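You operate a simulated robot arm through the tools that you are given. There is no shell and no other tool. Be economical: measure what you need, move in short steps, check, and stop when the job is done.

The job below is to be done with a simulated two-armed robot. You get a single attempt, and the scene is never put back.

Task
On the lamp bench top, fold the rag in half.

The check looks at the end state, three seconds after you hand in, the way a careful person would. Anything else that was tipped, shoved, dropped, spilled or broken makes it a failure. Flat cloth is picked up by pressing the open fingertips on it (5 to 10 N) and closing them slowly along it; thin cloth reads only 2 to 8 mm in the jaws.

Robot
Two 7-joint arms with two-finger parallel grippers on one trunk, on a base that drives. Base frame: it is fixed to the floor where the robot stands at the start and does not move with it; the origin is under the middle of the robot, x ahead of it, y to its left, z up. Lengths are in mm, angles in degrees, forces in N, time in s.
The left shoulder is at the start at [70, 177, 1120], the right one opposite. With the tool pointing down near the work surface each hand reaches from about 280 to 740 mm from the robot's upright axis, wherever it stands, measured 20 degrees to its own side. Places, roughly: lamp bench top [1000, -100, 900]. Payload 3.43 kg a hand.
The tool frame of a hand sits at the grasp point between the pads (the TCP): z along the fingers, y along the line on which they close. The tips reach 30 mm beyond it. The gripper opens to 94 mm. The fingers are 28 mm wide and 10 mm thick; the gripper's body (50 by 96 mm) begins 55 mm behind the TCP.
Orientation is that of the tool frame in the base frame, as [roll, pitch, yaw] about the fixed x, y, z axes, in that order (R = Rz(yaw) Ry(pitch) Rx(roll)). With the fingers straight down and closing along the base's y, the tool's x points along the base's -x, its y along +y and its z along -z.

Tools
- The arms move only by the tool move_arm. It takes "left_steps", "right_steps" or both (then of equal length, played together; a hand with none holds still); each is text: rows parted by semicolons, each of 7 numbers parted by spaces: the shift along the base's x, y, z in mm, then the turn, a rotation vector about the base's x, y, z in degrees, then the gripper command, from -1 (fully open) to 1 (shut), values between in proportion. In form: x y z ax ay az hand; .... A call has 1 to 8 rows; each row shifts and turns the commanded pose from where the row before left it. Each row takes 0.2 s and may step no farther than 50 mm and 8.6 degrees from the row before; otherwise, or with a gripper value out of range, the whole call is refused. A pose out of reach is approached as far as the arm can. The call stops where the force on the tool passes 40 N (or 10 N more than at its start, if that is more) or the arm is blocked; 0.2 s more then pass. The fingers move at their own pace (about 153 mm/s each) and stop on an object; they squeeze with about 27 N. The grip force told is the motor's: it shows also when the fingers shut on nothing. Time passes only in rows, and 0.2 s behind the last, so rows that do not move let the fingers close. It gives the time, the measured TCP pose, the force on the tool (base axes), the opening and the grip force at its end, in the units of the frame above (readings bear some noise), with the torque about the TCP (base axes, N m) and any sound that the robot's microphone picked up.
- Cameras (640 x 400 px; columns grow to the right, rows downward): "scene" is now at [129.5, -12, 1420.9]; the picture's right is [-0.14, -0.99, 0.00], its down [-0.73, 0.10, -0.68] and it looks along [0.67, -0.10, -0.73] (base axes); focal length 289 px, centre (320, 200). "left" rides on the left gripper at [76, -14, -103] in its tool frame; the picture's right is [0.18, 0.98, 0.00], its down [-0.75, 0.14, -0.64] and it looks along [-0.63, 0.12, 0.77] (tool axes); focal length 243 px, centre (320, 200). "right" rides on the right gripper at [76, 14, -103] in its tool frame; the picture's right is [-0.18, 0.98, 0.00], its down [-0.75, -0.14, -0.64] and it looks along [-0.63, -0.12, 0.77] (tool axes); focal length 243 px, centre (320, 200). There is no depth. A picture from a camera that has moved, and an enlarged one, comes with that camera's place and axes in the base frame and with its lens.
- camera(camera): a new picture of that camera. The clock stands still meanwhile.
- move_column(by): slides the trunk up (or, below 0, down) by that many mm; the arms and the scene camera ride with it, the base frame stays. It gives what a move gives, with no picture.
- base_move(legs): drives the robot by 1 to 6 legs, each [ahead, turn to the left] in mm and degrees, along the robot's own axes; the way and the turn of a leg run together, so that a leg with both is an arc; at most 1500 mm and 180 degrees a leg. The arms and the cameras ride along, it lands a little off, and it stops where it bumps. It gives what a move gives.
- turn_head(pan, tilt): turns the head with the scene camera to pan (to the left, within 86 degrees either way) and tilt (down, from -29 to 69), counted from straight ahead of the robot. It gives what a move gives.
- close_up(camera, box): a new picture of the part [left, top, right, bottom] of that camera's present view, enlarged. The clock stands still meanwhile.
- finish_job(): hands the job in; it is judged then, once.

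Work in short steps. Places have to be worked out from the pictures, the camera data and where the tool is seen: move nearer, look again, correct. Check each grasp and each placing, and mend what went wrong. You have 120 turns and 100 pictures in all, those below and enlarged ones among them. Open the grippers and draw the arms clear of the work before you hand the job in, unless the task says otherwise; then end with one line.

The tools are called as name(argument=value, ...) on one line, values as JSON. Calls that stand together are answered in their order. move_arm: Moves the arms, as the interface text tells. Its arguments: {"type":"object","properties":{"left_steps":{"type":"string"},"right_steps":{"type":"string"}},"required":[]} The other tools are called the same way: move_column (by) slides the trunk up or down; base_move (legs) drives the base; turn_head (pan, tilt) turns the head that bears the scene camera; camera (camera) takes a picture; close_up (camera, box) takes an enlarged picture of a part of a camera's view; finish_job () hands the job in.

At the start:

```text
time_s: 0.0
left_eef_pos: [561.2, 205.0, 1036.0]
left_ee_rot: [-180.0, 0.1, 180.0]
left_contact_force: [-0.3, -0.4, 0.4]
left_torque: [0.01, 0.0, -0.04]
left_opening: 93.9
left_finger_force: 0.0
right_eef_pos: [344.5, -102.6, 1079.6]
right_ee_rot: [-179.9, 0.0, -179.9]
right_contact_force: [1.0, -0.7, 0.0]
right_torque: [-0.01, -0.02, -0.01]
right_opening: 93.9
right_finger_force: 0.0
trunk travel left (down, up): [-700.0, 140.0]
robot x, y, heading: [3.0, -2.0, -0.0]
head pan, tilt: [-8.2, 47.2]
```

scene: 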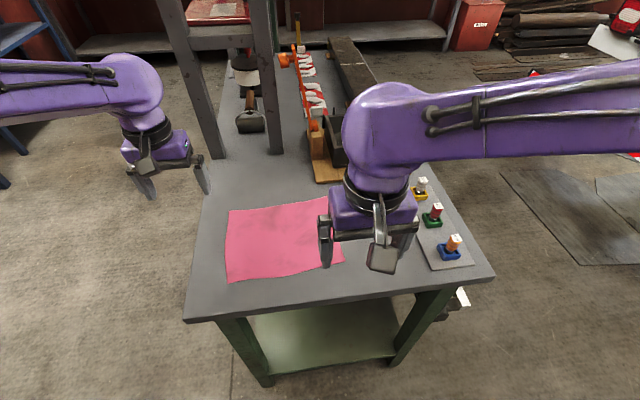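
right: 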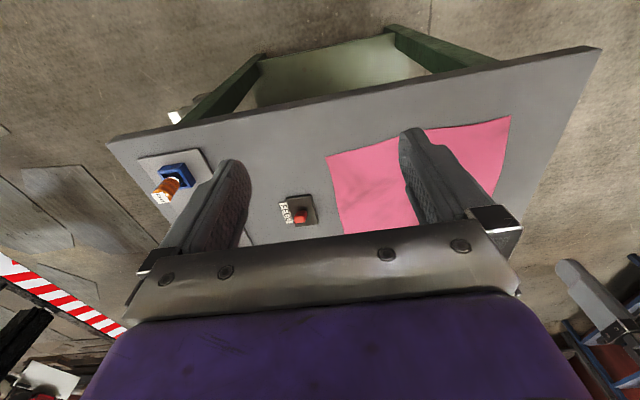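
left: 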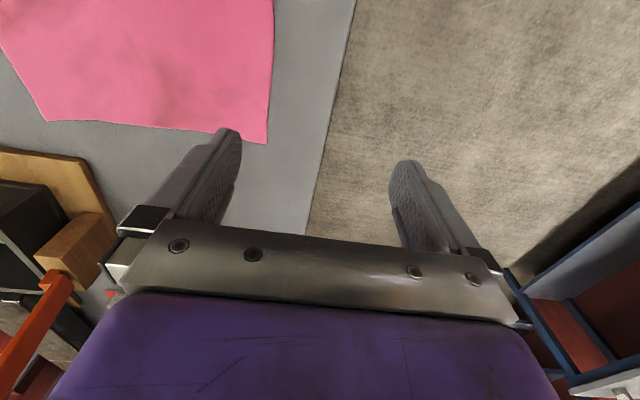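

The triangulated views put the rag top at about z≈865, with corners near (433,137), (446,-111), (639,-109) and (633,147). I draw the right hand aside and bring the left one above the near-left corner to check the geometry.

move_arm(left_steps="-25 -20 0 0 0 0 -1;-25 -20 0 0 0 0 -1;-25 -20 -10 0 0 0 -1;-25 -20 -20 0 0 0 -1;0 0 -20 0 0 0 -1", right_steps="0 -45 0 0 0 0 -1;0 -45 0 0 0 0 -1;0 -45 0 0 0 0 -1;0 -45 0 0 0 0 -1;0 0 0 0 0 0 -1")

camera(camera="scene")

camera(camera="left")

```text
time_s: 1.2
left_eef_pos: [461.9, 124.9, 986.1]
left_ee_rot: [-179.9, -0.1, -179.9]
left_contact_force: [-0.1, 0.4, 0.0]
left_torque: [0.0, 0.0, -0.01]
left_opening: 93.8
left_finger_force: 0.0
right_eef_pos: [345.1, -282.0, 1080.7]
right_ee_rot: [-180.0, -0.1, 180.0]
right_contact_force: [0.8, 0.4, 0.5]
right_torque: [-0.02, -0.01, -0.01]
right_opening: 94.1
right_finger_force: 0.1
trunk travel left (down, up): [-700.0, 140.0]
robot x, y, heading: [-0.7, 0.9, 0.1]
head pan, tilt: [-8.2, 47.2]
```

```text
96 pictures are left
camera scene: at [131.0, -9.6, 1420.8], right [-0.14, -0.99, 0.0], down [-0.73, 0.1, -0.68], along [0.67, -0.1, -0.73], focal length 289 px, centre (320, 200)
```

scene: 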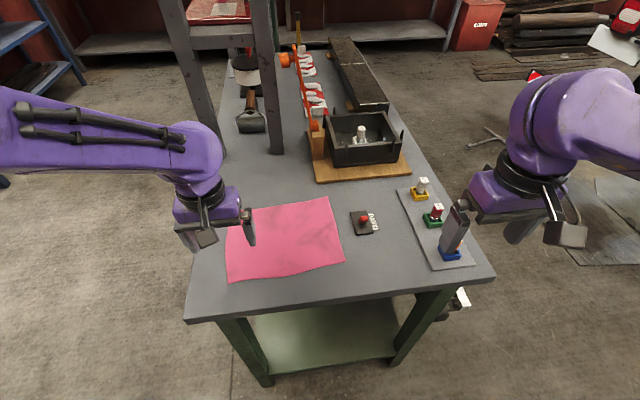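

```text
95 pictures are left
camera left: at [385.5, 110.7, 1088.6], right [-0.19, 0.98, 0.0], down [0.75, 0.14, 0.64], along [0.63, 0.12, -0.77], focal length 243 px, centre (320, 200)
```

left: 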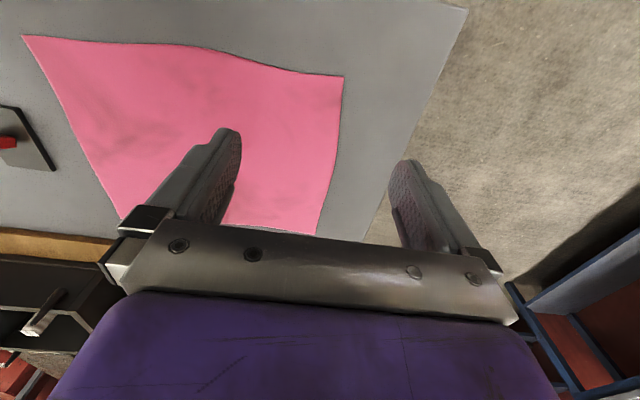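

Both cameras agree: the rag is at z≈865, with near corners at (435,139) and (452,-110). I move both hands above the near corners with a narrow opening.

move_arm(left_steps="-5 -9 0 0 0 0 0.2;-5 -8 0 0 0 0 0.2;0 0 -10 0 0 0 0.2;0 0 -10 0 0 0 0.2;0 0 -10 0 0 0 0.2;0 0 -10 0 0 0 0.2", right_steps="21 34 0 0 0 0 0.2;21 34 0 0 0 0 0.2;21 34 0 0 0 0 0.2;20 33 0 0 0 0 0.2;20 33 0 0 0 0 0.2;20 34 0 0 0 0 0.2")

move_arm(right_steps="0 0 -35 0 0 0 0.2;0 0 -35 0 0 0 0.2;0 0 -35 0 0 0 0.2;0 0 -30 0 0 0 0.2;0 0 0 0 0 0 0.2")

camera(camera="scene")

camera(camera="right")

camera(camera="left")

```text
time_s: 2.6
left_eef_pos: [451.8, 108.2, 945.9]
left_ee_rot: [-179.9, 0.0, -179.9]
left_contact_force: [1.2, -0.1, 0.1]
left_torque: [0.01, 0.0, -0.03]
left_opening: 37.5
left_finger_force: 0.1
right_eef_pos: [469.2, -79.2, 1078.7]
right_ee_rot: [-179.9, -0.1, -180.0]
right_contact_force: [0.4, 0.5, -0.2]
right_torque: [-0.03, 0.0, -0.02]
right_opening: 37.5
right_finger_force: 0.1
trunk travel left (down, up): [-700.0, 140.0]
robot x, y, heading: [-4.3, 1.3, -0.1]
head pan, tilt: [-8.2, 47.2]
```

```text
time_s: 3.8
left_eef_pos: [450.8, 106.5, 946.2]
left_ee_rot: [-180.0, 0.1, 179.9]
left_contact_force: [0.3, 0.2, -1.1]
left_torque: [0.01, -0.02, -0.02]
left_opening: 37.3
left_finger_force: 0.0
right_eef_pos: [467.2, -79.1, 943.5]
right_ee_rot: [-179.9, 0.0, -179.9]
right_contact_force: [0.7, -0.1, 0.8]
right_torque: [0.0, 0.0, -0.01]
right_opening: 37.6
right_finger_force: 0.0
trunk travel left (down, up): [-700.0, 140.0]
robot x, y, heading: [1.5, -2.5, -0.1]
head pan, tilt: [-8.2, 47.2]
```

```text
94 pictures are left
camera scene: at [129.0, -12.3, 1421.0], right [-0.14, -0.99, 0.0], down [-0.73, 0.1, -0.68], along [0.67, -0.1, -0.73], focal length 289 px, centre (320, 200)
```

scene: 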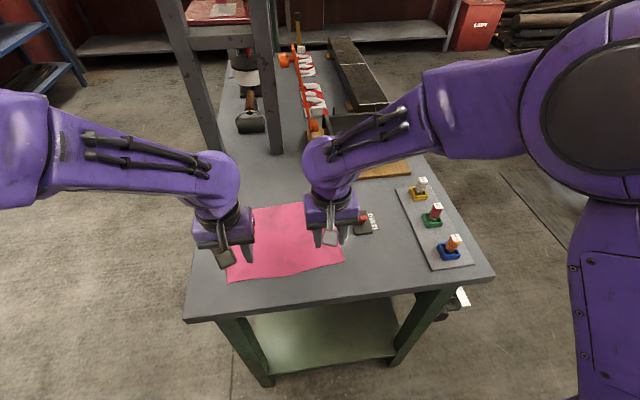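

```text
93 pictures are left
camera right: at [391.1, -65.1, 1046.7], right [0.18, 0.98, 0.0], down [0.75, -0.14, 0.64], along [0.63, -0.12, -0.77], focal length 243 px, centre (320, 200)
```

right: 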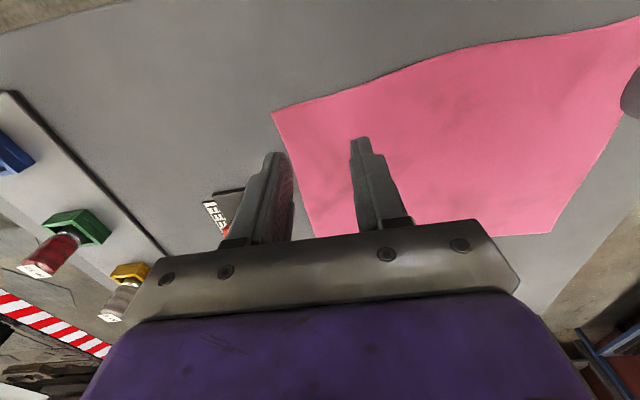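

```text
92 pictures are left
camera left: at [374.3, 92.6, 1048.4], right [-0.18, 0.98, 0.0], down [0.75, 0.14, 0.64], along [0.63, 0.12, -0.77], focal length 243 px, centre (320, 200)
```

left: 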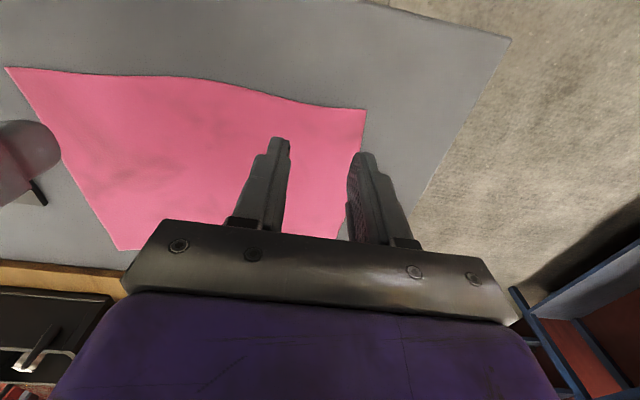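

Corners confirmed; I shift both hands slightly inward and lower to just above the cloth.

move_arm(left_steps="1 -7 -10 0 0 0 0.2;0 0 -10 0 0 0 0.2;0 0 -10 0 0 0 0.2;0 0 -5 0 0 0 0.2;0 0 -3 0 0 0 0.2", right_steps="0 6 -10 0 0 0 0.2;0 0 -10 0 0 0 0.2;0 0 -10 0 0 0 0.2;0 0 -5 0 0 0 0.2;0 0 -3 0 0 0 0.2")

close_up(camera="scene", box=[180, 180, 400, 318])

```text
time_s: 5.0
left_eef_pos: [450.6, 99.0, 908.4]
left_ee_rot: [-180.0, 0.1, -180.0]
left_contact_force: [-0.1, -0.5, 0.4]
left_torque: [-0.01, 0.01, -0.01]
left_opening: 37.5
left_finger_force: 0.0
right_eef_pos: [468.3, -74.1, 906.6]
right_ee_rot: [180.0, 0.0, -179.9]
right_contact_force: [-0.4, -0.4, 0.2]
right_torque: [-0.03, -0.03, 0.0]
right_opening: 37.8
right_finger_force: 0.1
trunk travel left (down, up): [-700.0, 140.0]
robot x, y, heading: [-0.6, -0.9, -0.0]
head pan, tilt: [-8.2, 47.2]
```

```text
2.90 times, centred on (290, 249) of scene
camera zoom: at [129.5, -12.0, 1421.0], right [-0.14, -0.99, 0.0], down [-0.73, 0.1, -0.68], along [0.67, -0.1, -0.73], focal length 837 px, centre (407, 58)
```

zoom: 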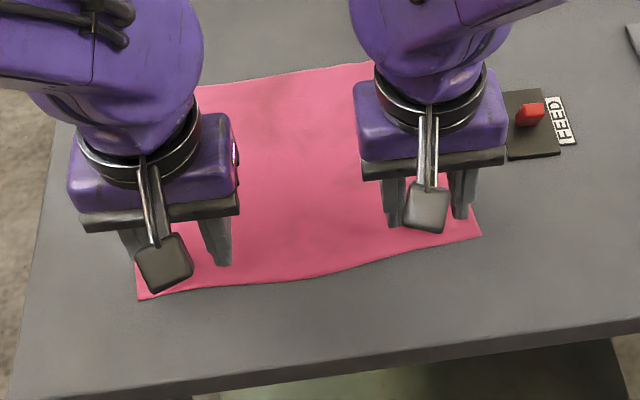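

Hands are placed well. Descending in small steps to feel for contact.

move_arm(left_steps="0 0 -4 0 0 0 0.2;0 0 -3 0 0 0 0.2;0 0 -2 0 0 0 0.2;0 0 0 0 0 0 0.2", right_steps="0 0 -3 0 0 0 0.2;0 0 -3 0 0 0 0.2;0 0 -2 0 0 0 0.2;0 0 0 0 0 0 0.2")

```text
time_s: 6.0
left_eef_pos: [451.2, 99.2, 900.5]
left_ee_rot: [-180.0, 0.0, -179.9]
left_contact_force: [0.3, 0.1, 0.0]
left_torque: [0.01, 0.02, -0.01]
left_opening: 37.4
left_finger_force: 0.0
right_eef_pos: [468.3, -74.6, 898.7]
right_ee_rot: [179.9, -0.1, -179.9]
right_contact_force: [-1.2, -0.3, 0.1]
right_torque: [0.0, 0.0, -0.01]
right_opening: 37.5
right_finger_force: 0.0
trunk travel left (down, up): [-700.0, 140.0]
robot x, y, heading: [-1.1, 1.9, 0.0]
head pan, tilt: [-8.2, 47.2]
```

No contact yet; a few more millimetres.

move_arm(left_steps="0 0 -2 0 0 0 0.2;0 0 -2 0 0 0 0.2;0 0 0 0 0 0 0.2", right_steps="0 0 -2 0 0 0 0.2;0 0 -2 0 0 0 0.2;0 0 0 0 0 0 0.2")

move_arm(left_steps="0 0 -2 0 0 0 0.2;0 0 -1 0 0 0 0.2;0 0 0 0 0 0 0.2", right_steps="0 0 -1 0 0 0 0.2;0 0 -1 0 0 0 0.2;0 0 0 0 0 0 0.2")

```text
time_s: 6.8
left_eef_pos: [451.3, 98.7, 894.8]
left_ee_rot: [180.0, 0.2, 180.0]
left_contact_force: [-0.3, 0.8, -0.3]
left_torque: [0.0, -0.01, 0.0]
left_opening: 37.4
left_finger_force: 0.1
right_eef_pos: [467.4, -75.8, 893.9]
right_ee_rot: [180.0, 0.0, -180.0]
right_contact_force: [-0.4, -0.1, -0.2]
right_torque: [0.0, 0.0, 0.05]
right_opening: 37.6
right_finger_force: 0.0
trunk travel left (down, up): [-700.0, 140.0]
robot x, y, heading: [-2.6, 0.5, -0.1]
head pan, tilt: [-8.2, 47.2]
```

```text
time_s: 7.6
left_eef_pos: [450.6, 99.3, 892.3]
left_ee_rot: [-180.0, 0.1, 180.0]
left_contact_force: [0.5, -1.1, 0.4]
left_torque: [0.01, -0.01, 0.0]
left_opening: 37.6
left_finger_force: 0.1
right_eef_pos: [466.1, -75.6, 892.9]
right_ee_rot: [180.0, 0.1, 180.0]
right_contact_force: [-0.1, 1.0, 0.3]
right_torque: [0.02, 0.03, -0.02]
right_opening: 37.5
right_finger_force: 0.0
trunk travel left (down, up): [-700.0, 140.0]
robot x, y, heading: [-0.1, -1.4, -0.0]
head pan, tilt: [-8.2, 47.2]
```

Still free; continuing down in 2 mm steps.

move_arm(left_steps="0 0 -2 0 0 0 0.2;0 0 -2 0 0 0 0.2;0 0 0 0 0 0 0.2", right_steps="0 0 -2 0 0 0 0.2;0 0 -2 0 0 0 0.2;0 0 0 0 0 0 0.2")

close_up(camera="left", box=[160, 40, 480, 240])

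```text
time_s: 8.4
left_eef_pos: [450.4, 99.8, 891.7]
left_ee_rot: [180.0, 0.4, 179.9]
left_contact_force: [4.6, 0.7, 22.9]
left_torque: [0.11, 0.06, -0.02]
left_opening: 37.4
left_finger_force: 0.0
right_eef_pos: [465.1, -74.5, 891.3]
right_ee_rot: [179.9, 0.5, 180.0]
right_contact_force: [3.7, 0.1, 22.8]
right_torque: [-0.12, 0.03, 0.01]
right_opening: 37.6
right_finger_force: 0.0
trunk travel left (down, up): [-700.0, 140.0]
robot x, y, heading: [-3.4, -1.5, 0.2]
head pan, tilt: [-8.2, 47.2]
```

```text
2.00 times, centred on (320, 140) of left
camera zoom: at [373.3, 85.8, 993.1], right [-0.18, 0.98, 0.0], down [0.75, 0.14, 0.65], along [0.64, 0.12, -0.76], focal length 485 px, centre (320, 320)
```

zoom: 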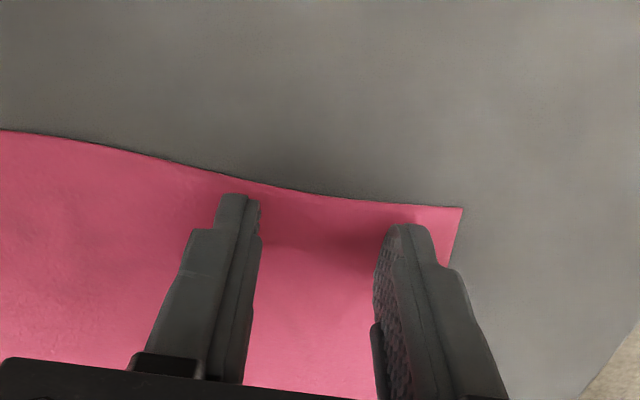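

Contact at about 23 N, more than wanted; I raise 2 mm to get about 8 N, then close slowly.

move_arm(left_steps="0 0 -0 0 0 0 0.2;0 0 2 0 0 0 0.2;0 0 0 0 0 0 0.2", right_steps="0 0 0 0 0 0 0.2;0 0 2 0 0 0 0.2;0 0 0 0 0 0 0.2")

```text
time_s: 9.2
left_eef_pos: [449.3, 100.1, 891.2]
left_ee_rot: [180.0, 0.2, 180.0]
left_contact_force: [2.7, -1.0, 21.0]
left_torque: [0.01, 0.02, 0.0]
left_opening: 37.3
left_finger_force: 0.0
right_eef_pos: [463.1, -74.9, 891.7]
right_ee_rot: [-180.0, 0.2, -179.9]
right_contact_force: [3.0, 0.9, 18.8]
right_torque: [-0.11, 0.02, 0.01]
right_opening: 37.5
right_finger_force: 0.3
trunk travel left (down, up): [-700.0, 140.0]
robot x, y, heading: [2.2, -0.4, -0.0]
head pan, tilt: [-8.2, 47.2]
```

Still about 20 N; raising a bit more.

move_arm(left_steps="0 0 1.5 0 0 0 0.2;0 0 0 0 0 0 0.2", right_steps="0 0 1.5 0 0 0 0.2;0 0 0 0 0 0 0.2")

```text
time_s: 9.8
left_eef_pos: [448.1, 100.1, 891.7]
left_ee_rot: [-180.0, 0.1, 180.0]
left_contact_force: [-1.0, -0.9, 12.3]
left_torque: [-0.04, 0.08, -0.02]
left_opening: 37.5
left_finger_force: 0.1
right_eef_pos: [464.0, -73.8, 891.1]
right_ee_rot: [180.0, -0.1, -180.0]
right_contact_force: [0.3, 1.5, 2.3]
right_torque: [0.01, 0.02, -0.06]
right_opening: 37.5
right_finger_force: 0.0
trunk travel left (down, up): [-700.0, 140.0]
robot x, y, heading: [-4.7, 1.2, -0.2]
head pan, tilt: [-8.2, 47.2]
```

Left 12 N, right 2 N: I trim both to about 8 N and start closing slowly.

move_arm(left_steps="0 0 0.4 0 0 0 0.2;0 0 0 0 0 0 0.3;0 0 0 0 0 0 0.4;0 0 0 0 0 0 0.5", right_steps="0 0 -0.8 0 0 0 0.2;0 0 0 0 0 0 0.3;0 0 0 0 0 0 0.4;0 0 0 0 0 0 0.5")

close_up(camera="left", box=[160, 40, 480, 240])

close_up(camera="right", box=[160, 40, 480, 240])

```text
time_s: 10.8
left_eef_pos: [449.8, 100.7, 892.7]
left_ee_rot: [180.0, 0.1, -180.0]
left_contact_force: [0.5, -0.2, 0.6]
left_torque: [0.0, -0.01, 0.0]
left_opening: 23.3
left_finger_force: 0.1
right_eef_pos: [465.5, -75.6, 892.0]
right_ee_rot: [180.0, 0.0, -179.9]
right_contact_force: [0.1, -0.9, 3.1]
right_torque: [0.0, 0.0, 0.02]
right_opening: 22.9
right_finger_force: 0.0
trunk travel left (down, up): [-700.0, 140.0]
robot x, y, heading: [0.6, 1.3, -0.0]
head pan, tilt: [-8.2, 47.2]
```

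```text
2.00 times, centred on (320, 140) of left
camera zoom: at [374.8, 86.2, 994.0], right [-0.18, 0.98, 0.0], down [0.75, 0.14, 0.64], along [0.63, 0.12, -0.77], focal length 485 px, centre (320, 320)
```

zoom: 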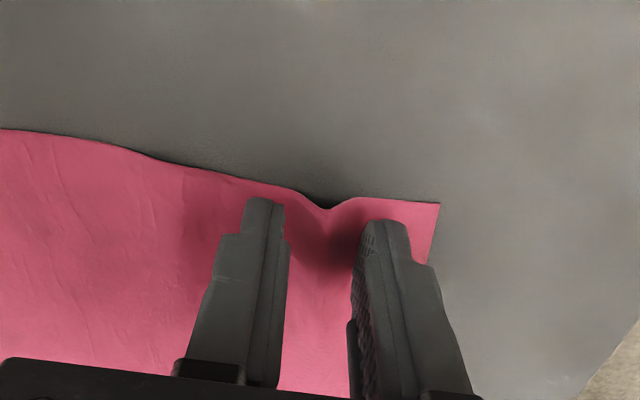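

```text
2.00 times, centred on (320, 140) of right
camera zoom: at [389.8, -60.3, 995.0], right [0.18, 0.98, 0.0], down [0.75, -0.14, 0.64], along [0.63, -0.12, -0.77], focal length 485 px, centre (320, 320)
```

zoom: 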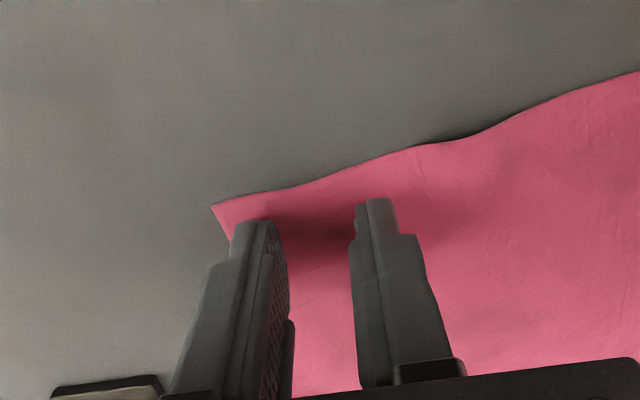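

The left cloth is bunching between the fingers, and the right is moving a little. Contact has lightened, so I press slightly more and keep closing.

move_arm(left_steps="0 0 -1.2 0 0 0 0.5;0 0 0 0 0 0 0.6;0 0 0 0 0 0 0.7", right_steps="0 0 -1.2 0 0 0 0.5;0 0 0 0 0 0 0.6;0 0 0 0 0 0 0.7")

close_up(camera="right", box=[160, 40, 480, 240])

```text
time_s: 11.6
left_eef_pos: [450.8, 100.3, 892.4]
left_ee_rot: [-180.0, 0.2, -179.9]
left_contact_force: [1.1, -0.2, 7.6]
left_torque: [0.02, 0.04, 0.04]
left_opening: 13.7
left_finger_force: 0.0
right_eef_pos: [465.0, -75.3, 892.2]
right_ee_rot: [-180.0, 0.2, 180.0]
right_contact_force: [1.1, -0.5, 12.0]
right_torque: [-0.02, 0.02, 0.0]
right_opening: 12.5
right_finger_force: 0.1
trunk travel left (down, up): [-700.0, 140.0]
robot x, y, heading: [2.1, 1.8, 0.1]
head pan, tilt: [-8.2, 47.2]
```

```text
2.00 times, centred on (320, 140) of right
camera zoom: at [389.6, -60.4, 994.6], right [0.18, 0.98, 0.0], down [0.75, -0.14, 0.64], along [0.63, -0.12, -0.77], focal length 485 px, centre (320, 320)
```

zoom: 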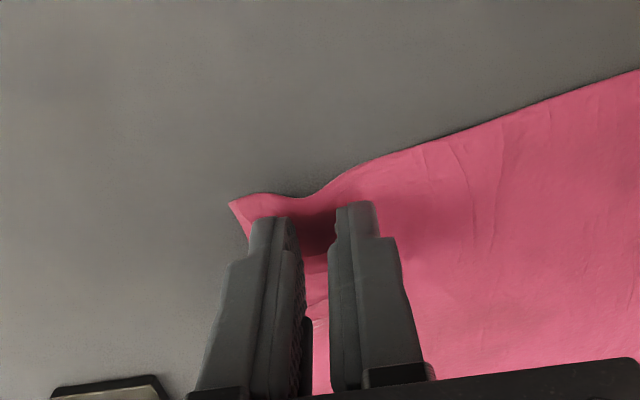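

Both sides are forming ridges; I close fully.

move_arm(left_steps="0 0 0 0 0 0 0.8;0 0 0 0 0 0 0.9;0 0 0 0 0 0 1;0 0 0 0 0 0 1;0 0 0 0 0 0 1", right_steps="0 0 0 0 0 0 0.8;0 0 0 0 0 0 0.9;0 0 0 0 0 0 1;0 0 0 0 0 0 1;0 0 0 0 0 0 1")

close_up(camera="right", box=[160, 40, 480, 240])

close_up(camera="left", box=[160, 40, 480, 240])

```text
time_s: 12.8
left_eef_pos: [449.8, 100.3, 892.1]
left_ee_rot: [180.0, 0.2, -180.0]
left_contact_force: [2.1, -1.1, 8.7]
left_torque: [0.0, -0.05, 0.01]
left_opening: 2.2
left_finger_force: 27.1
right_eef_pos: [466.3, -74.6, 891.7]
right_ee_rot: [-180.0, 0.2, -180.0]
right_contact_force: [0.9, 1.4, 15.4]
right_torque: [0.01, 0.0, -0.01]
right_opening: 0.1
right_finger_force: 26.8
trunk travel left (down, up): [-700.0, 140.0]
robot x, y, heading: [-0.5, -1.2, 0.2]
head pan, tilt: [-8.2, 47.2]
```

```text
2.00 times, centred on (320, 140) of right
camera zoom: at [389.0, -60.4, 994.5], right [0.18, 0.98, 0.0], down [0.75, -0.14, 0.64], along [0.63, -0.12, -0.77], focal length 485 px, centre (320, 320)
```

zoom: 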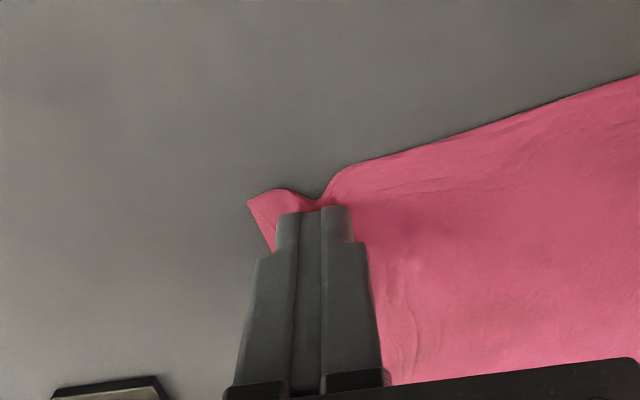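

```text
2.00 times, centred on (320, 140) of left
camera zoom: at [373.3, 86.0, 993.4], right [-0.18, 0.98, 0.0], down [0.75, 0.14, 0.64], along [0.63, 0.12, -0.76], focal length 485 px, centre (320, 320)
```

zoom: 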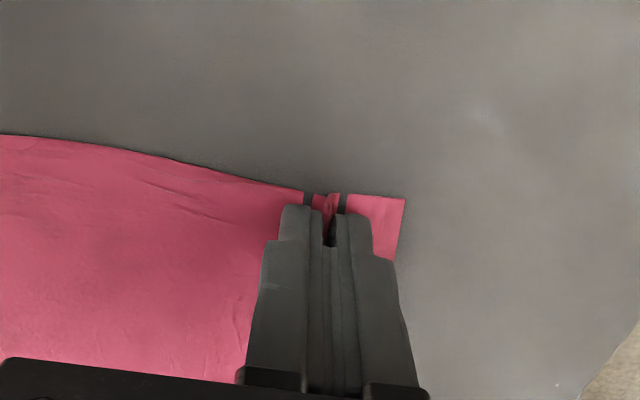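

Left reads 2.2 mm (gripped), right 0.1 mm (slipped). I lift the right hand, reopen it and look.

move_arm(right_steps="0 0 5 0 0 0 1;0 0 10 0 0 0 1;0 0 0 0 0 0 0.2;0 0 0 0 0 0 0.2")

close_up(camera="right", box=[160, 40, 480, 240])

```text
time_s: 13.8
left_eef_pos: [451.6, 100.0, 891.7]
left_ee_rot: [180.0, 0.2, -179.9]
left_contact_force: [-0.9, 0.6, 17.2]
left_torque: [0.11, 0.1, 0.01]
left_opening: 2.3
left_finger_force: 27.2
right_eef_pos: [464.1, -74.9, 905.1]
right_ee_rot: [-180.0, 0.1, 180.0]
right_contact_force: [0.4, -0.3, 0.3]
right_torque: [0.02, -0.03, 0.03]
right_opening: 37.7
right_finger_force: 0.1
trunk travel left (down, up): [-700.0, 140.0]
robot x, y, heading: [0.6, 0.9, -0.3]
head pan, tilt: [-8.2, 47.2]
```

```text
2.00 times, centred on (320, 140) of right
camera zoom: at [388.2, -60.4, 1009.0], right [0.18, 0.98, 0.0], down [0.75, -0.14, 0.64], along [0.63, -0.12, -0.77], focal length 485 px, centre (320, 320)
```

zoom: 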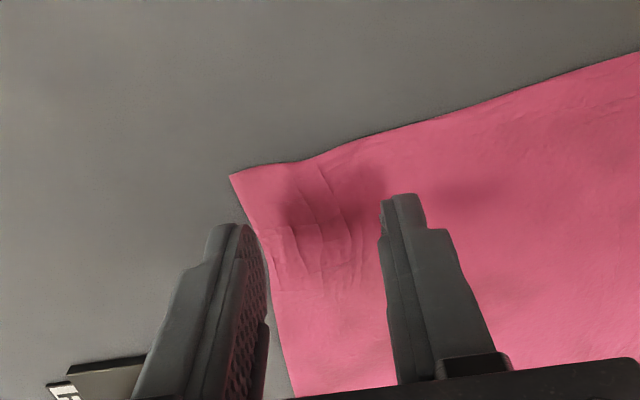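

The corner is now near (445,-100). I shift the right hand 13 mm inward and press again with about 8–10 N.

move_arm(right_steps="0 13 0 0 0 0 0.2;0 0 -6 0 0 0 0.2;0 0 -6 0 0 0 0.2;0 0 -1.5 0 0 0 0.2;0 0 0 0 0 0 0.2")

```text
time_s: 15.0
left_eef_pos: [450.7, 99.7, 891.4]
left_ee_rot: [179.9, 0.2, -180.0]
left_contact_force: [-0.5, 0.6, 18.1]
left_torque: [0.08, 0.07, 0.0]
left_opening: 2.4
left_finger_force: 27.0
right_eef_pos: [464.8, -62.1, 892.8]
right_ee_rot: [-180.0, 0.1, -180.0]
right_contact_force: [0.5, 0.3, 0.1]
right_torque: [-0.02, 0.0, -0.05]
right_opening: 37.6
right_finger_force: 0.1
trunk travel left (down, up): [-700.0, 140.0]
robot x, y, heading: [0.9, -2.4, -0.2]
head pan, tilt: [-8.2, 47.2]
```

Not yet in contact; pressing 2 mm more.

move_arm(right_steps="0 0 -1 0 0 0 0.2;0 0 -0.8 0 0 0 0.2;0 0 0 0 0 0 0.2")

```text
time_s: 15.8
left_eef_pos: [449.6, 100.3, 891.2]
left_ee_rot: [179.9, 0.2, 180.0]
left_contact_force: [2.3, -0.7, 10.0]
left_torque: [0.03, -0.04, 0.03]
left_opening: 2.5
left_finger_force: 26.8
right_eef_pos: [466.6, -61.8, 891.5]
right_ee_rot: [179.9, 0.3, -179.9]
right_contact_force: [-1.9, -0.2, 14.4]
right_torque: [-0.09, 0.13, -0.02]
right_opening: 37.5
right_finger_force: 0.1
trunk travel left (down, up): [-700.0, 140.0]
robot x, y, heading: [1.9, -0.4, 0.0]
head pan, tilt: [-8.2, 47.2]
```

Contact at about 14 N. I ease slightly and close slowly.

move_arm(right_steps="0 0 0.6 0 0 0 0.2;0 0 0 0 0 0 0.3;0 0 0 0 0 0 0.4;0 0 0 0 0 0 0.5;0 0 0 0 0 0 0.6")

close_up(camera="right", box=[160, 40, 480, 240])

```text
time_s: 17.0
left_eef_pos: [449.4, 100.7, 891.1]
left_ee_rot: [-180.0, 0.2, 180.0]
left_contact_force: [-0.4, -1.7, 13.3]
left_torque: [0.04, 0.02, -0.01]
left_opening: 2.3
left_finger_force: 27.3
right_eef_pos: [465.4, -62.4, 891.3]
right_ee_rot: [-180.0, 0.1, 179.9]
right_contact_force: [0.2, 1.3, 9.4]
right_torque: [-0.04, 0.06, -0.01]
right_opening: 18.3
right_finger_force: 0.0
trunk travel left (down, up): [-700.0, 140.0]
robot x, y, heading: [0.4, -0.4, 0.2]
head pan, tilt: [-8.2, 47.2]
```

```text
2.00 times, centred on (320, 140) of right
camera zoom: at [389.1, -46.8, 994.6], right [0.18, 0.98, 0.0], down [0.75, -0.14, 0.64], along [0.63, -0.12, -0.77], focal length 485 px, centre (320, 320)
```

zoom: 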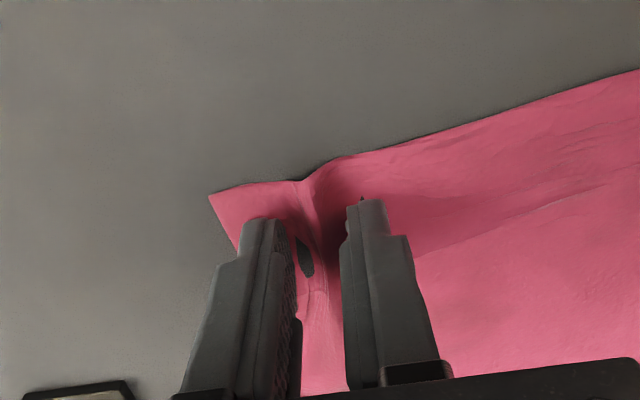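

A good ridge is forming at about 9 N; I continue closing.

move_arm(right_steps="0 0 0 0 0 0 0.7;0 0 0 0 0 0 0.8;0 0 0 0 0 0 0.9;0 0 0 0 0 0 1;0 0 0 0 0 0 1;0 0 0 0 0 0 1")

close_up(camera="right", box=[160, 40, 480, 240])

```text
time_s: 18.4
left_eef_pos: [450.0, 99.0, 890.8]
left_ee_rot: [180.0, 0.2, 179.9]
left_contact_force: [0.7, -19.5, 10.6]
left_torque: [-0.58, 0.01, -0.01]
left_opening: 2.4
left_finger_force: 26.7
right_eef_pos: [465.7, -61.8, 892.3]
right_ee_rot: [179.9, 0.1, 180.0]
right_contact_force: [-0.6, 20.2, 9.1]
right_torque: [0.59, 0.08, -0.08]
right_opening: 2.3
right_finger_force: 27.2
trunk travel left (down, up): [-700.0, 140.0]
robot x, y, heading: [-1.9, -2.5, 0.1]
head pan, tilt: [-8.2, 47.2]
```

```text
2.00 times, centred on (320, 140) of right
camera zoom: at [389.3, -46.2, 994.7], right [0.18, 0.98, 0.0], down [0.75, -0.14, 0.64], along [0.63, -0.12, -0.77], focal length 485 px, centre (320, 320)
```

zoom: 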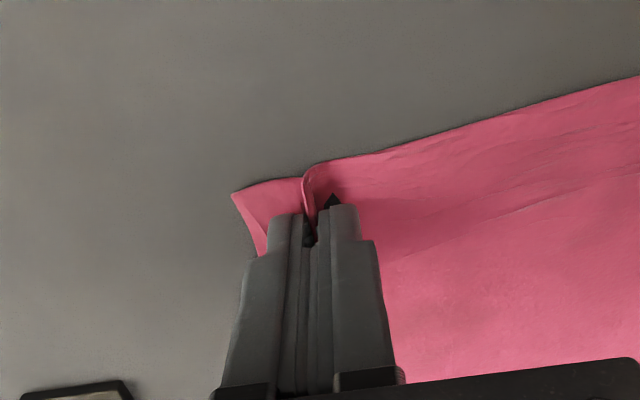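

Both grip now, with the cloth taut between them (20 N). I slacken inward 4 mm in total and lift 30 mm to check.

move_arm(left_steps="0 -2 1 0 0 0 1;0 -1 5 0 0 0 1;2 0 8 0 0 0 1;4 0 16 0 0 0 1;0 0 0 0 0 0 1", right_steps="0 2 1 0 0 0 1;0 1 5 0 0 0 1;2 0 8 0 0 0 1;4 0 16 0 0 0 1;0 0 0 0 0 0 1")

close_up(camera="scene", box=[180, 180, 400, 318])

```text
time_s: 19.6
left_eef_pos: [458.6, 96.6, 921.2]
left_ee_rot: [180.0, 0.0, 180.0]
left_contact_force: [1.0, -4.5, -0.2]
left_torque: [-0.09, 0.03, -0.01]
left_opening: 2.4
left_finger_force: 27.1
right_eef_pos: [473.9, -58.7, 919.7]
right_ee_rot: [180.0, 0.0, 180.0]
right_contact_force: [0.2, 3.5, 0.8]
right_torque: [0.15, 0.03, -0.01]
right_opening: 2.4
right_finger_force: 26.9
trunk travel left (down, up): [-700.0, 140.0]
robot x, y, heading: [1.4, 0.1, 0.2]
head pan, tilt: [-8.2, 47.2]
```

```text
2.90 times, centred on (290, 249) of scene
camera zoom: at [129.8, -12.0, 1420.9], right [-0.14, -0.99, 0.0], down [-0.73, 0.1, -0.68], along [0.67, -0.1, -0.73], focal length 837 px, centre (407, 58)
```

zoom: 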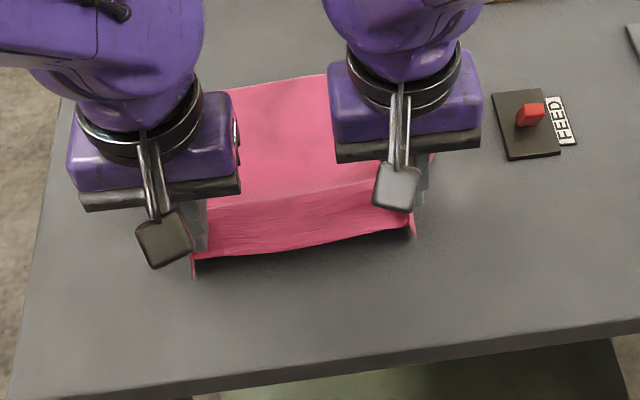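

Both corners are lifted cleanly. I carry the edge through the first half of the arc, tilting the fingers forward as I go.

move_arm(left_steps="7.5 0 14 0 -2.5 0 1;7.5 0 13 0 -2.5 0 1;11.5 0 8.5 0 -2.5 0 1;11.5 0 8 0 -2.5 0 1;14 0 4 0 -2.5 0 1;14 0 3.5 0 -2.5 0 1;0 0 0 0 0 0 1", right_steps="6.5 0 14 0 -2.5 0 1;6.5 0 13 0 -2.5 0 1;10 0 8.5 0 -2.5 0 1;10 0 8 0 -2.5 0 1;12.5 0 4 0 -2.5 0 1;12.5 0 3.5 0 -2.5 0 1;0 0 0 0 0 0 1")

camera(camera="scene")

camera(camera="left")

```text
time_s: 21.2
left_eef_pos: [523.5, 96.7, 974.1]
left_ee_rot: [180.0, 15.1, -180.0]
left_contact_force: [-0.4, -4.9, -0.7]
left_torque: [-0.15, 0.0, -0.03]
left_opening: 2.6
left_finger_force: 27.3
right_eef_pos: [529.9, -59.4, 970.7]
right_ee_rot: [-179.9, 15.0, 180.0]
right_contact_force: [-0.1, 5.0, -0.7]
right_torque: [0.13, -0.01, 0.04]
right_opening: 2.6
right_finger_force: 27.0
trunk travel left (down, up): [-700.0, 140.0]
robot x, y, heading: [2.8, 0.6, -0.1]
head pan, tilt: [-8.2, 47.2]
```

```text
80 pictures are left
camera scene: at [129.2, -12.0, 1421.0], right [-0.14, -0.99, 0.0], down [-0.73, 0.1, -0.68], along [0.67, -0.1, -0.73], focal length 289 px, centre (320, 200)
```

scene: 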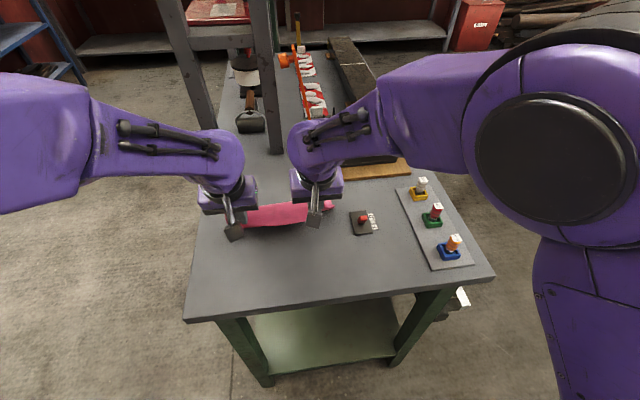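

```text
79 pictures are left
camera left: at [422.9, 83.5, 1052.3], right [-0.18, 0.98, -0.05], down [0.56, 0.14, 0.82], along [0.81, 0.12, -0.58], focal length 243 px, centre (320, 200)
```

left: 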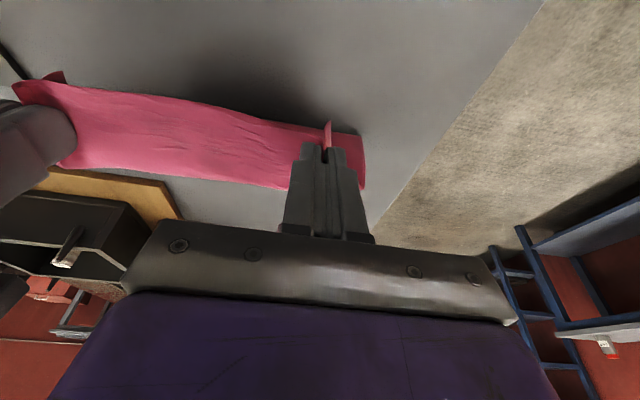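

The far edge hasn't moved. I carry on with the second half of the arc, lowering toward the far edge with the fingers tilted to 35°.

move_arm(left_steps="15 0 -2 0 -2.5 0 1;14 0 -4 0 -2.5 0 1;13 0 -7 0 -2.5 0 1;11 0 -9 0 -2.5 0 1;10 0 -11 0 -2.5 0 1;9 0 -13 0 -2.5 0 1;7 0 -12 0 -2.5 0 1", right_steps="13 0 -2 0 -2.5 0 1;13 0 -4 0 -2.5 0 1;11 0 -7 0 -2.5 0 1;10 0 -9 0 -2.5 0 1;9 0 -11 0 -2.5 0 1;8 0 -13 0 -2.5 0 1;6 0 -12 0 -2.5 0 1")

camera(camera="left")

camera(camera="right")

close_up(camera="scene", box=[180, 140, 400, 278])

```text
time_s: 22.8
left_eef_pos: [609.2, 102.4, 922.4]
left_ee_rot: [-175.6, 32.4, -175.8]
left_contact_force: [-0.7, -37.4, -0.5]
left_torque: [-0.9, 0.03, -0.78]
left_opening: 2.8
left_finger_force: 27.5
right_eef_pos: [608.5, -65.0, 925.6]
right_ee_rot: [174.8, 32.3, 174.7]
right_contact_force: [1.7, 37.7, 0.0]
right_torque: [0.99, -0.03, 0.62]
right_opening: 3.1
right_finger_force: 27.2
trunk travel left (down, up): [-700.0, 140.0]
robot x, y, heading: [3.3, 2.5, 0.1]
head pan, tilt: [-8.2, 47.2]
```

```text
78 pictures are left
camera left: at [490.4, 87.2, 968.2], right [-0.19, 0.97, -0.16], down [0.28, 0.21, 0.94], along [0.94, 0.13, -0.31], focal length 243 px, centre (320, 200)
```

left: 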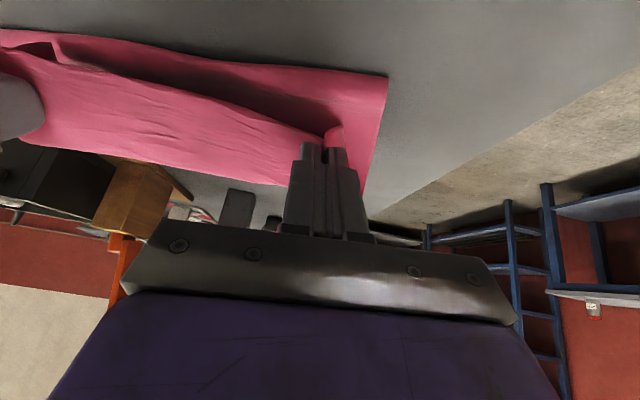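

```text
77 pictures are left
camera right: at [490.1, -48.9, 973.4], right [0.2, 0.97, 0.17], down [0.28, -0.23, 0.93], along [0.94, -0.13, -0.32], focal length 243 px, centre (320, 200)
```

right: 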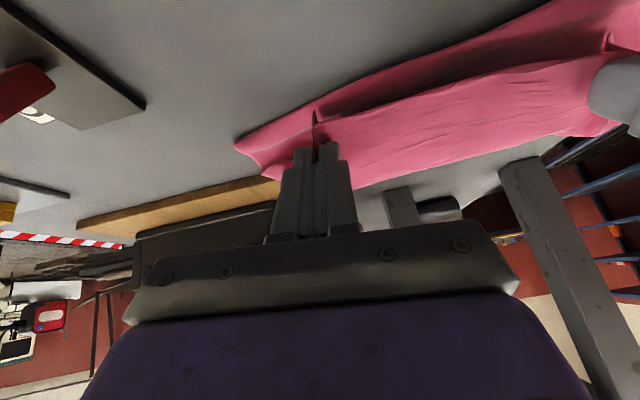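

```text
2.90 times, centred on (290, 209) of scene
camera zoom: at [130.6, -11.8, 1420.9], right [-0.14, -0.99, 0.0], down [-0.73, 0.1, -0.68], along [0.67, -0.1, -0.73], focal length 837 px, centre (407, 174)
```

zoom: 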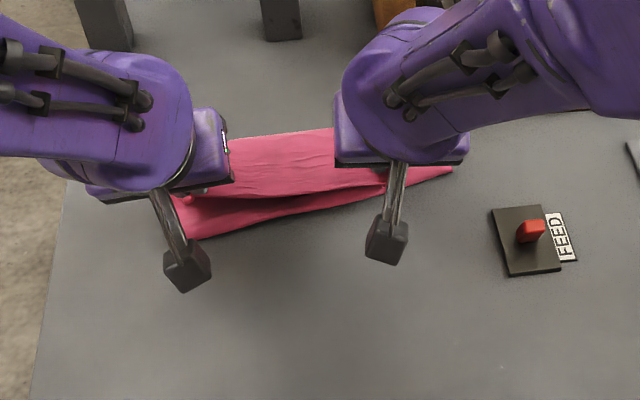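

Both hands deviate at this tilt (reach limit) and pull the cloth tight at 37 N. I need a closer look at how the layers lie.

close_up(camera="left", box=[0, 10, 420, 270])

close_up(camera="right", box=[220, 0, 640, 260])

```text
1.52 times, centred on (210, 140) of left
camera zoom: at [490.4, 87.2, 968.2], right [-0.19, 0.97, -0.16], down [0.28, 0.21, 0.94], along [0.94, 0.13, -0.31], focal length 370 px, centre (488, 291)
```

zoom: 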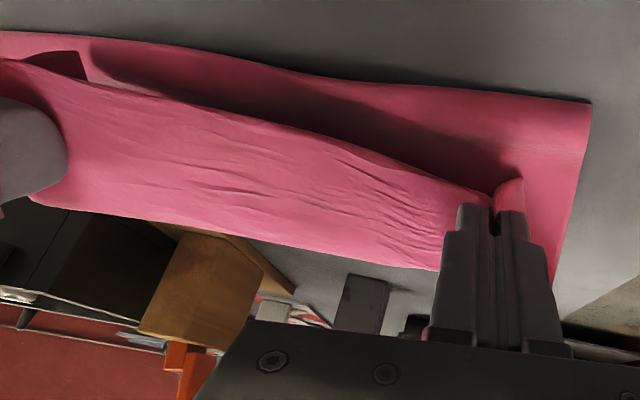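

```text
1.52 times, centred on (430, 130) of right
camera zoom: at [490.1, -48.9, 973.4], right [0.2, 0.97, 0.17], down [0.28, -0.23, 0.93], along [0.94, -0.13, -0.32], focal length 370 px, centre (152, 307)
```

zoom: 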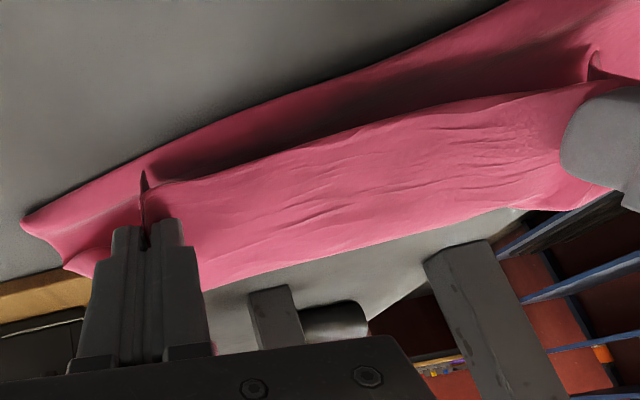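

The sheet leaves the pinch forward and bulges in front, so the fold line has crept to x≈584 instead of about 540. I back up along the arc to lay the rag flat again, then regrasp with a better finger orientation.

move_arm(left_steps="-7 0 22 0 2.5 0 1;-9 0 17 0 2.5 0 1;-10 0 13 0 2.5 0 1;-11 0 11 0 2.5 0 1;-13 0 7 0 2.5 0 1;-14 0 4 0 2.5 0 1;-15 0 2 0 2.5 0 1", right_steps="-6 0 22 0 2.5 0 1;-8 0 17 0 2.5 0 1;-9 0 13 0 2.5 0 1;-10 0 11 0 2.5 0 1;-11 0 7 0 2.5 0 1;-13 0 4 0 2.5 0 1;-13 0 2 0 2.5 0 1")

move_arm(left_steps="-14 0 -3.5 0 2.5 0 1;-14 0 -10 0 2.5 0 1;-14 0 -14 0 2.5 0 1;-14 0 -15 0 2.5 0 1;-10 0 -18 0 2.5 0 1;-8 0 -18 0 2.5 0 1;-4 0 -12 0 0 0 1", right_steps="-12.5 0 -3.5 0 2.5 0 1;-12.5 0 -10 0 2.5 0 1;-12 0 -14 0 2.5 0 1;-12 0 -15 0 2.5 0 1;-9 0 -18 0 2.5 0 1;-6 0 -18 0 2.5 0 1;-4 0 -12 0 0 0 1")

close_up(camera="scene", box=[180, 160, 400, 298])

```text
time_s: 24.4
left_eef_pos: [523.5, 96.1, 990.0]
left_ee_rot: [180.0, 15.0, -180.0]
left_contact_force: [-0.2, 0.1, -0.1]
left_torque: [-0.03, 0.02, 0.02]
left_opening: 2.4
left_finger_force: 26.9
right_eef_pos: [531.6, -59.1, 989.1]
right_ee_rot: [180.0, 15.0, 180.0]
right_contact_force: [0.0, 0.5, 0.1]
right_torque: [0.0, -0.02, -0.02]
right_opening: 0.1
right_finger_force: 27.5
trunk travel left (down, up): [-700.0, 140.0]
robot x, y, heading: [2.3, 3.0, 0.1]
head pan, tilt: [-8.2, 47.2]
```

```text
time_s: 26.0
left_eef_pos: [445.8, 96.5, 899.3]
left_ee_rot: [180.0, 0.1, -180.0]
left_contact_force: [1.3, -0.2, 0.8]
left_torque: [0.01, 0.0, -0.01]
left_opening: 2.5
left_finger_force: 26.7
right_eef_pos: [462.2, -59.5, 899.2]
right_ee_rot: [-180.0, -0.1, -179.9]
right_contact_force: [0.3, 0.5, -0.5]
right_torque: [-0.02, -0.02, 0.01]
right_opening: 0.0
right_finger_force: 27.3
trunk travel left (down, up): [-700.0, 140.0]
robot x, y, heading: [-1.1, -1.4, -0.3]
head pan, tilt: [-8.2, 47.2]
```

```text
2.90 times, centred on (290, 229) of scene
camera zoom: at [129.1, -11.9, 1421.1], right [-0.14, -0.99, 0.0], down [-0.73, 0.1, -0.68], along [0.67, -0.1, -0.73], focal length 837 px, centre (407, 116)
```

zoom: 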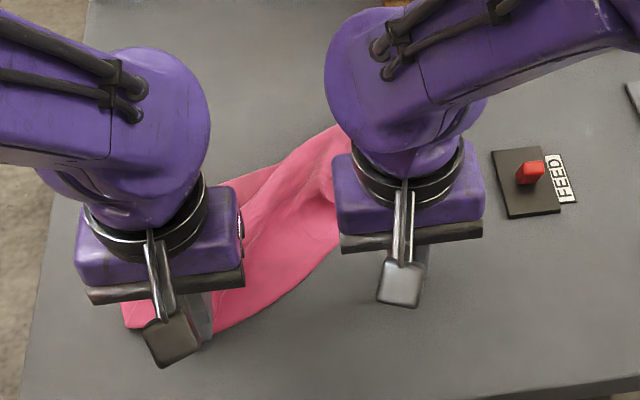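

The right hand lost its corner on the way back. I raise it and swing it aside to see the rag.

move_arm(right_steps="0 0 30 0 0 0 1;0 -10 40 0 0 0 1;0 -45 40 0 0 0 0.2;0 -45 20 0 0 0 0.2;0 -45 0 0 0 0 0.2;0 -45 0 0 0 0 0.2")

close_up(camera="scene", box=[180, 160, 400, 298])

```text
refused: row 3 steps farther than a row can; nothing moved
```

```text
2.90 times, centred on (290, 229) of scene
camera zoom: at [129.1, -11.9, 1421.1], right [-0.14, -0.99, 0.0], down [-0.73, 0.1, -0.68], along [0.67, -0.1, -0.73], focal length 837 px, centre (407, 116)
```

zoom: 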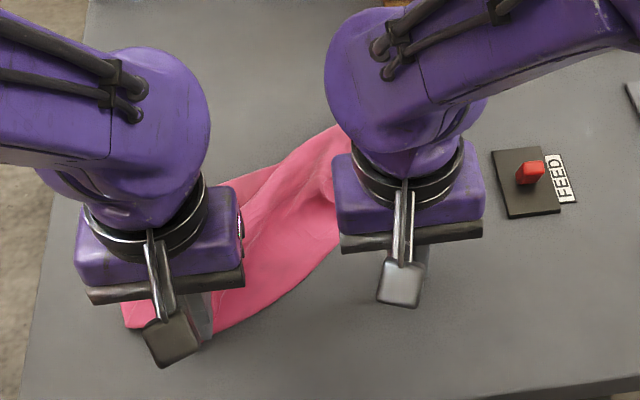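

Row too long; the same motion with shorter steps.

move_arm(right_steps="0 0 40 0 0 0 1;0 0 45 0 0 0 1;0 0 45 0 0 0 1;-10 -45 0 0 0 0 0.2;-10 -45 0 0 0 0 0.2;-20 -40 0 0 0 0 0.2;-20 -40 0 0 0 0 0.2")

close_up(camera="scene", box=[180, 160, 400, 298])

```text
time_s: 27.6
left_eef_pos: [447.1, 92.2, 900.2]
left_ee_rot: [179.6, 0.0, -179.9]
left_contact_force: [-0.1, -1.1, -0.1]
left_torque: [0.04, -0.02, 0.05]
left_opening: 2.8
left_finger_force: 26.9
right_eef_pos: [401.1, -232.0, 1027.3]
right_ee_rot: [179.7, 0.0, 180.0]
right_contact_force: [-0.4, -0.5, -0.6]
right_torque: [0.08, -0.01, 0.02]
right_opening: 37.5
right_finger_force: 0.0
trunk travel left (down, up): [-700.0, 140.0]
robot x, y, heading: [0.6, -0.3, -0.2]
head pan, tilt: [-8.2, 47.2]
```

```text
2.90 times, centred on (290, 229) of scene
camera zoom: at [129.7, -20.2, 1420.8], right [-0.14, -0.99, -0.01], down [-0.73, 0.11, -0.68], along [0.67, -0.09, -0.73], focal length 837 px, centre (407, 116)
```

zoom: 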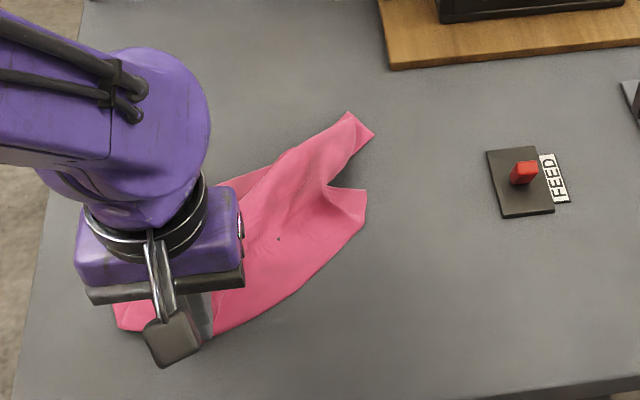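

Near-right corner is now around (556,-42), far-right around (622,-57). I release the left grasp near the table and withdraw to see the whole rag.

move_arm(left_steps="0 0 -4 0 0 0 1;0 0 0 0 0 0 0.2;0 0 0 0 0 0 0.2;0 0 40 0 0 0 0.2;-20 20 40 0 0 0 0.2;-20 40 20 0 0 0 0.2;-10 45 0 0 0 0 0.2;0 45 0 0 0 0 0.2")

close_up(camera="scene", box=[180, 160, 400, 298])

```text
time_s: 29.4
left_eef_pos: [397.7, 251.9, 997.0]
left_ee_rot: [-179.9, 0.0, 180.0]
left_contact_force: [-0.1, 1.5, 0.3]
left_torque: [-0.06, -0.01, -0.02]
left_opening: 37.6
left_finger_force: 0.0
right_eef_pos: [401.3, -223.5, 1030.5]
right_ee_rot: [-179.7, 0.1, 180.0]
right_contact_force: [-0.3, 1.0, 0.7]
right_torque: [-0.07, -0.02, 0.02]
right_opening: 37.7
right_finger_force: 0.1
trunk travel left (down, up): [-700.0, 140.0]
robot x, y, heading: [-2.9, 3.5, 0.1]
head pan, tilt: [-8.2, 47.2]
```

```text
2.90 times, centred on (290, 229) of scene
camera zoom: at [129.5, -6.5, 1421.0], right [-0.14, -0.99, 0.0], down [-0.73, 0.1, -0.68], along [0.67, -0.1, -0.73], focal length 837 px, centre (407, 116)
```

zoom: 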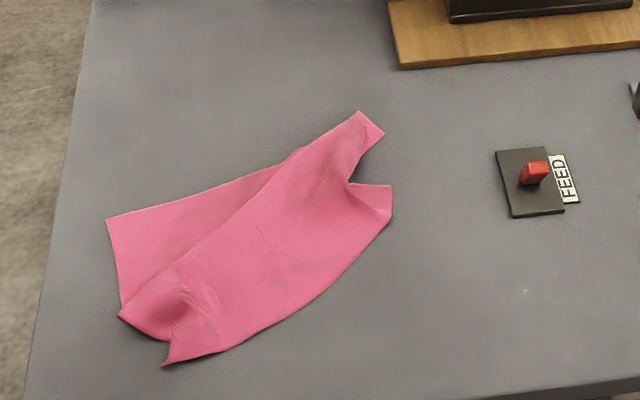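

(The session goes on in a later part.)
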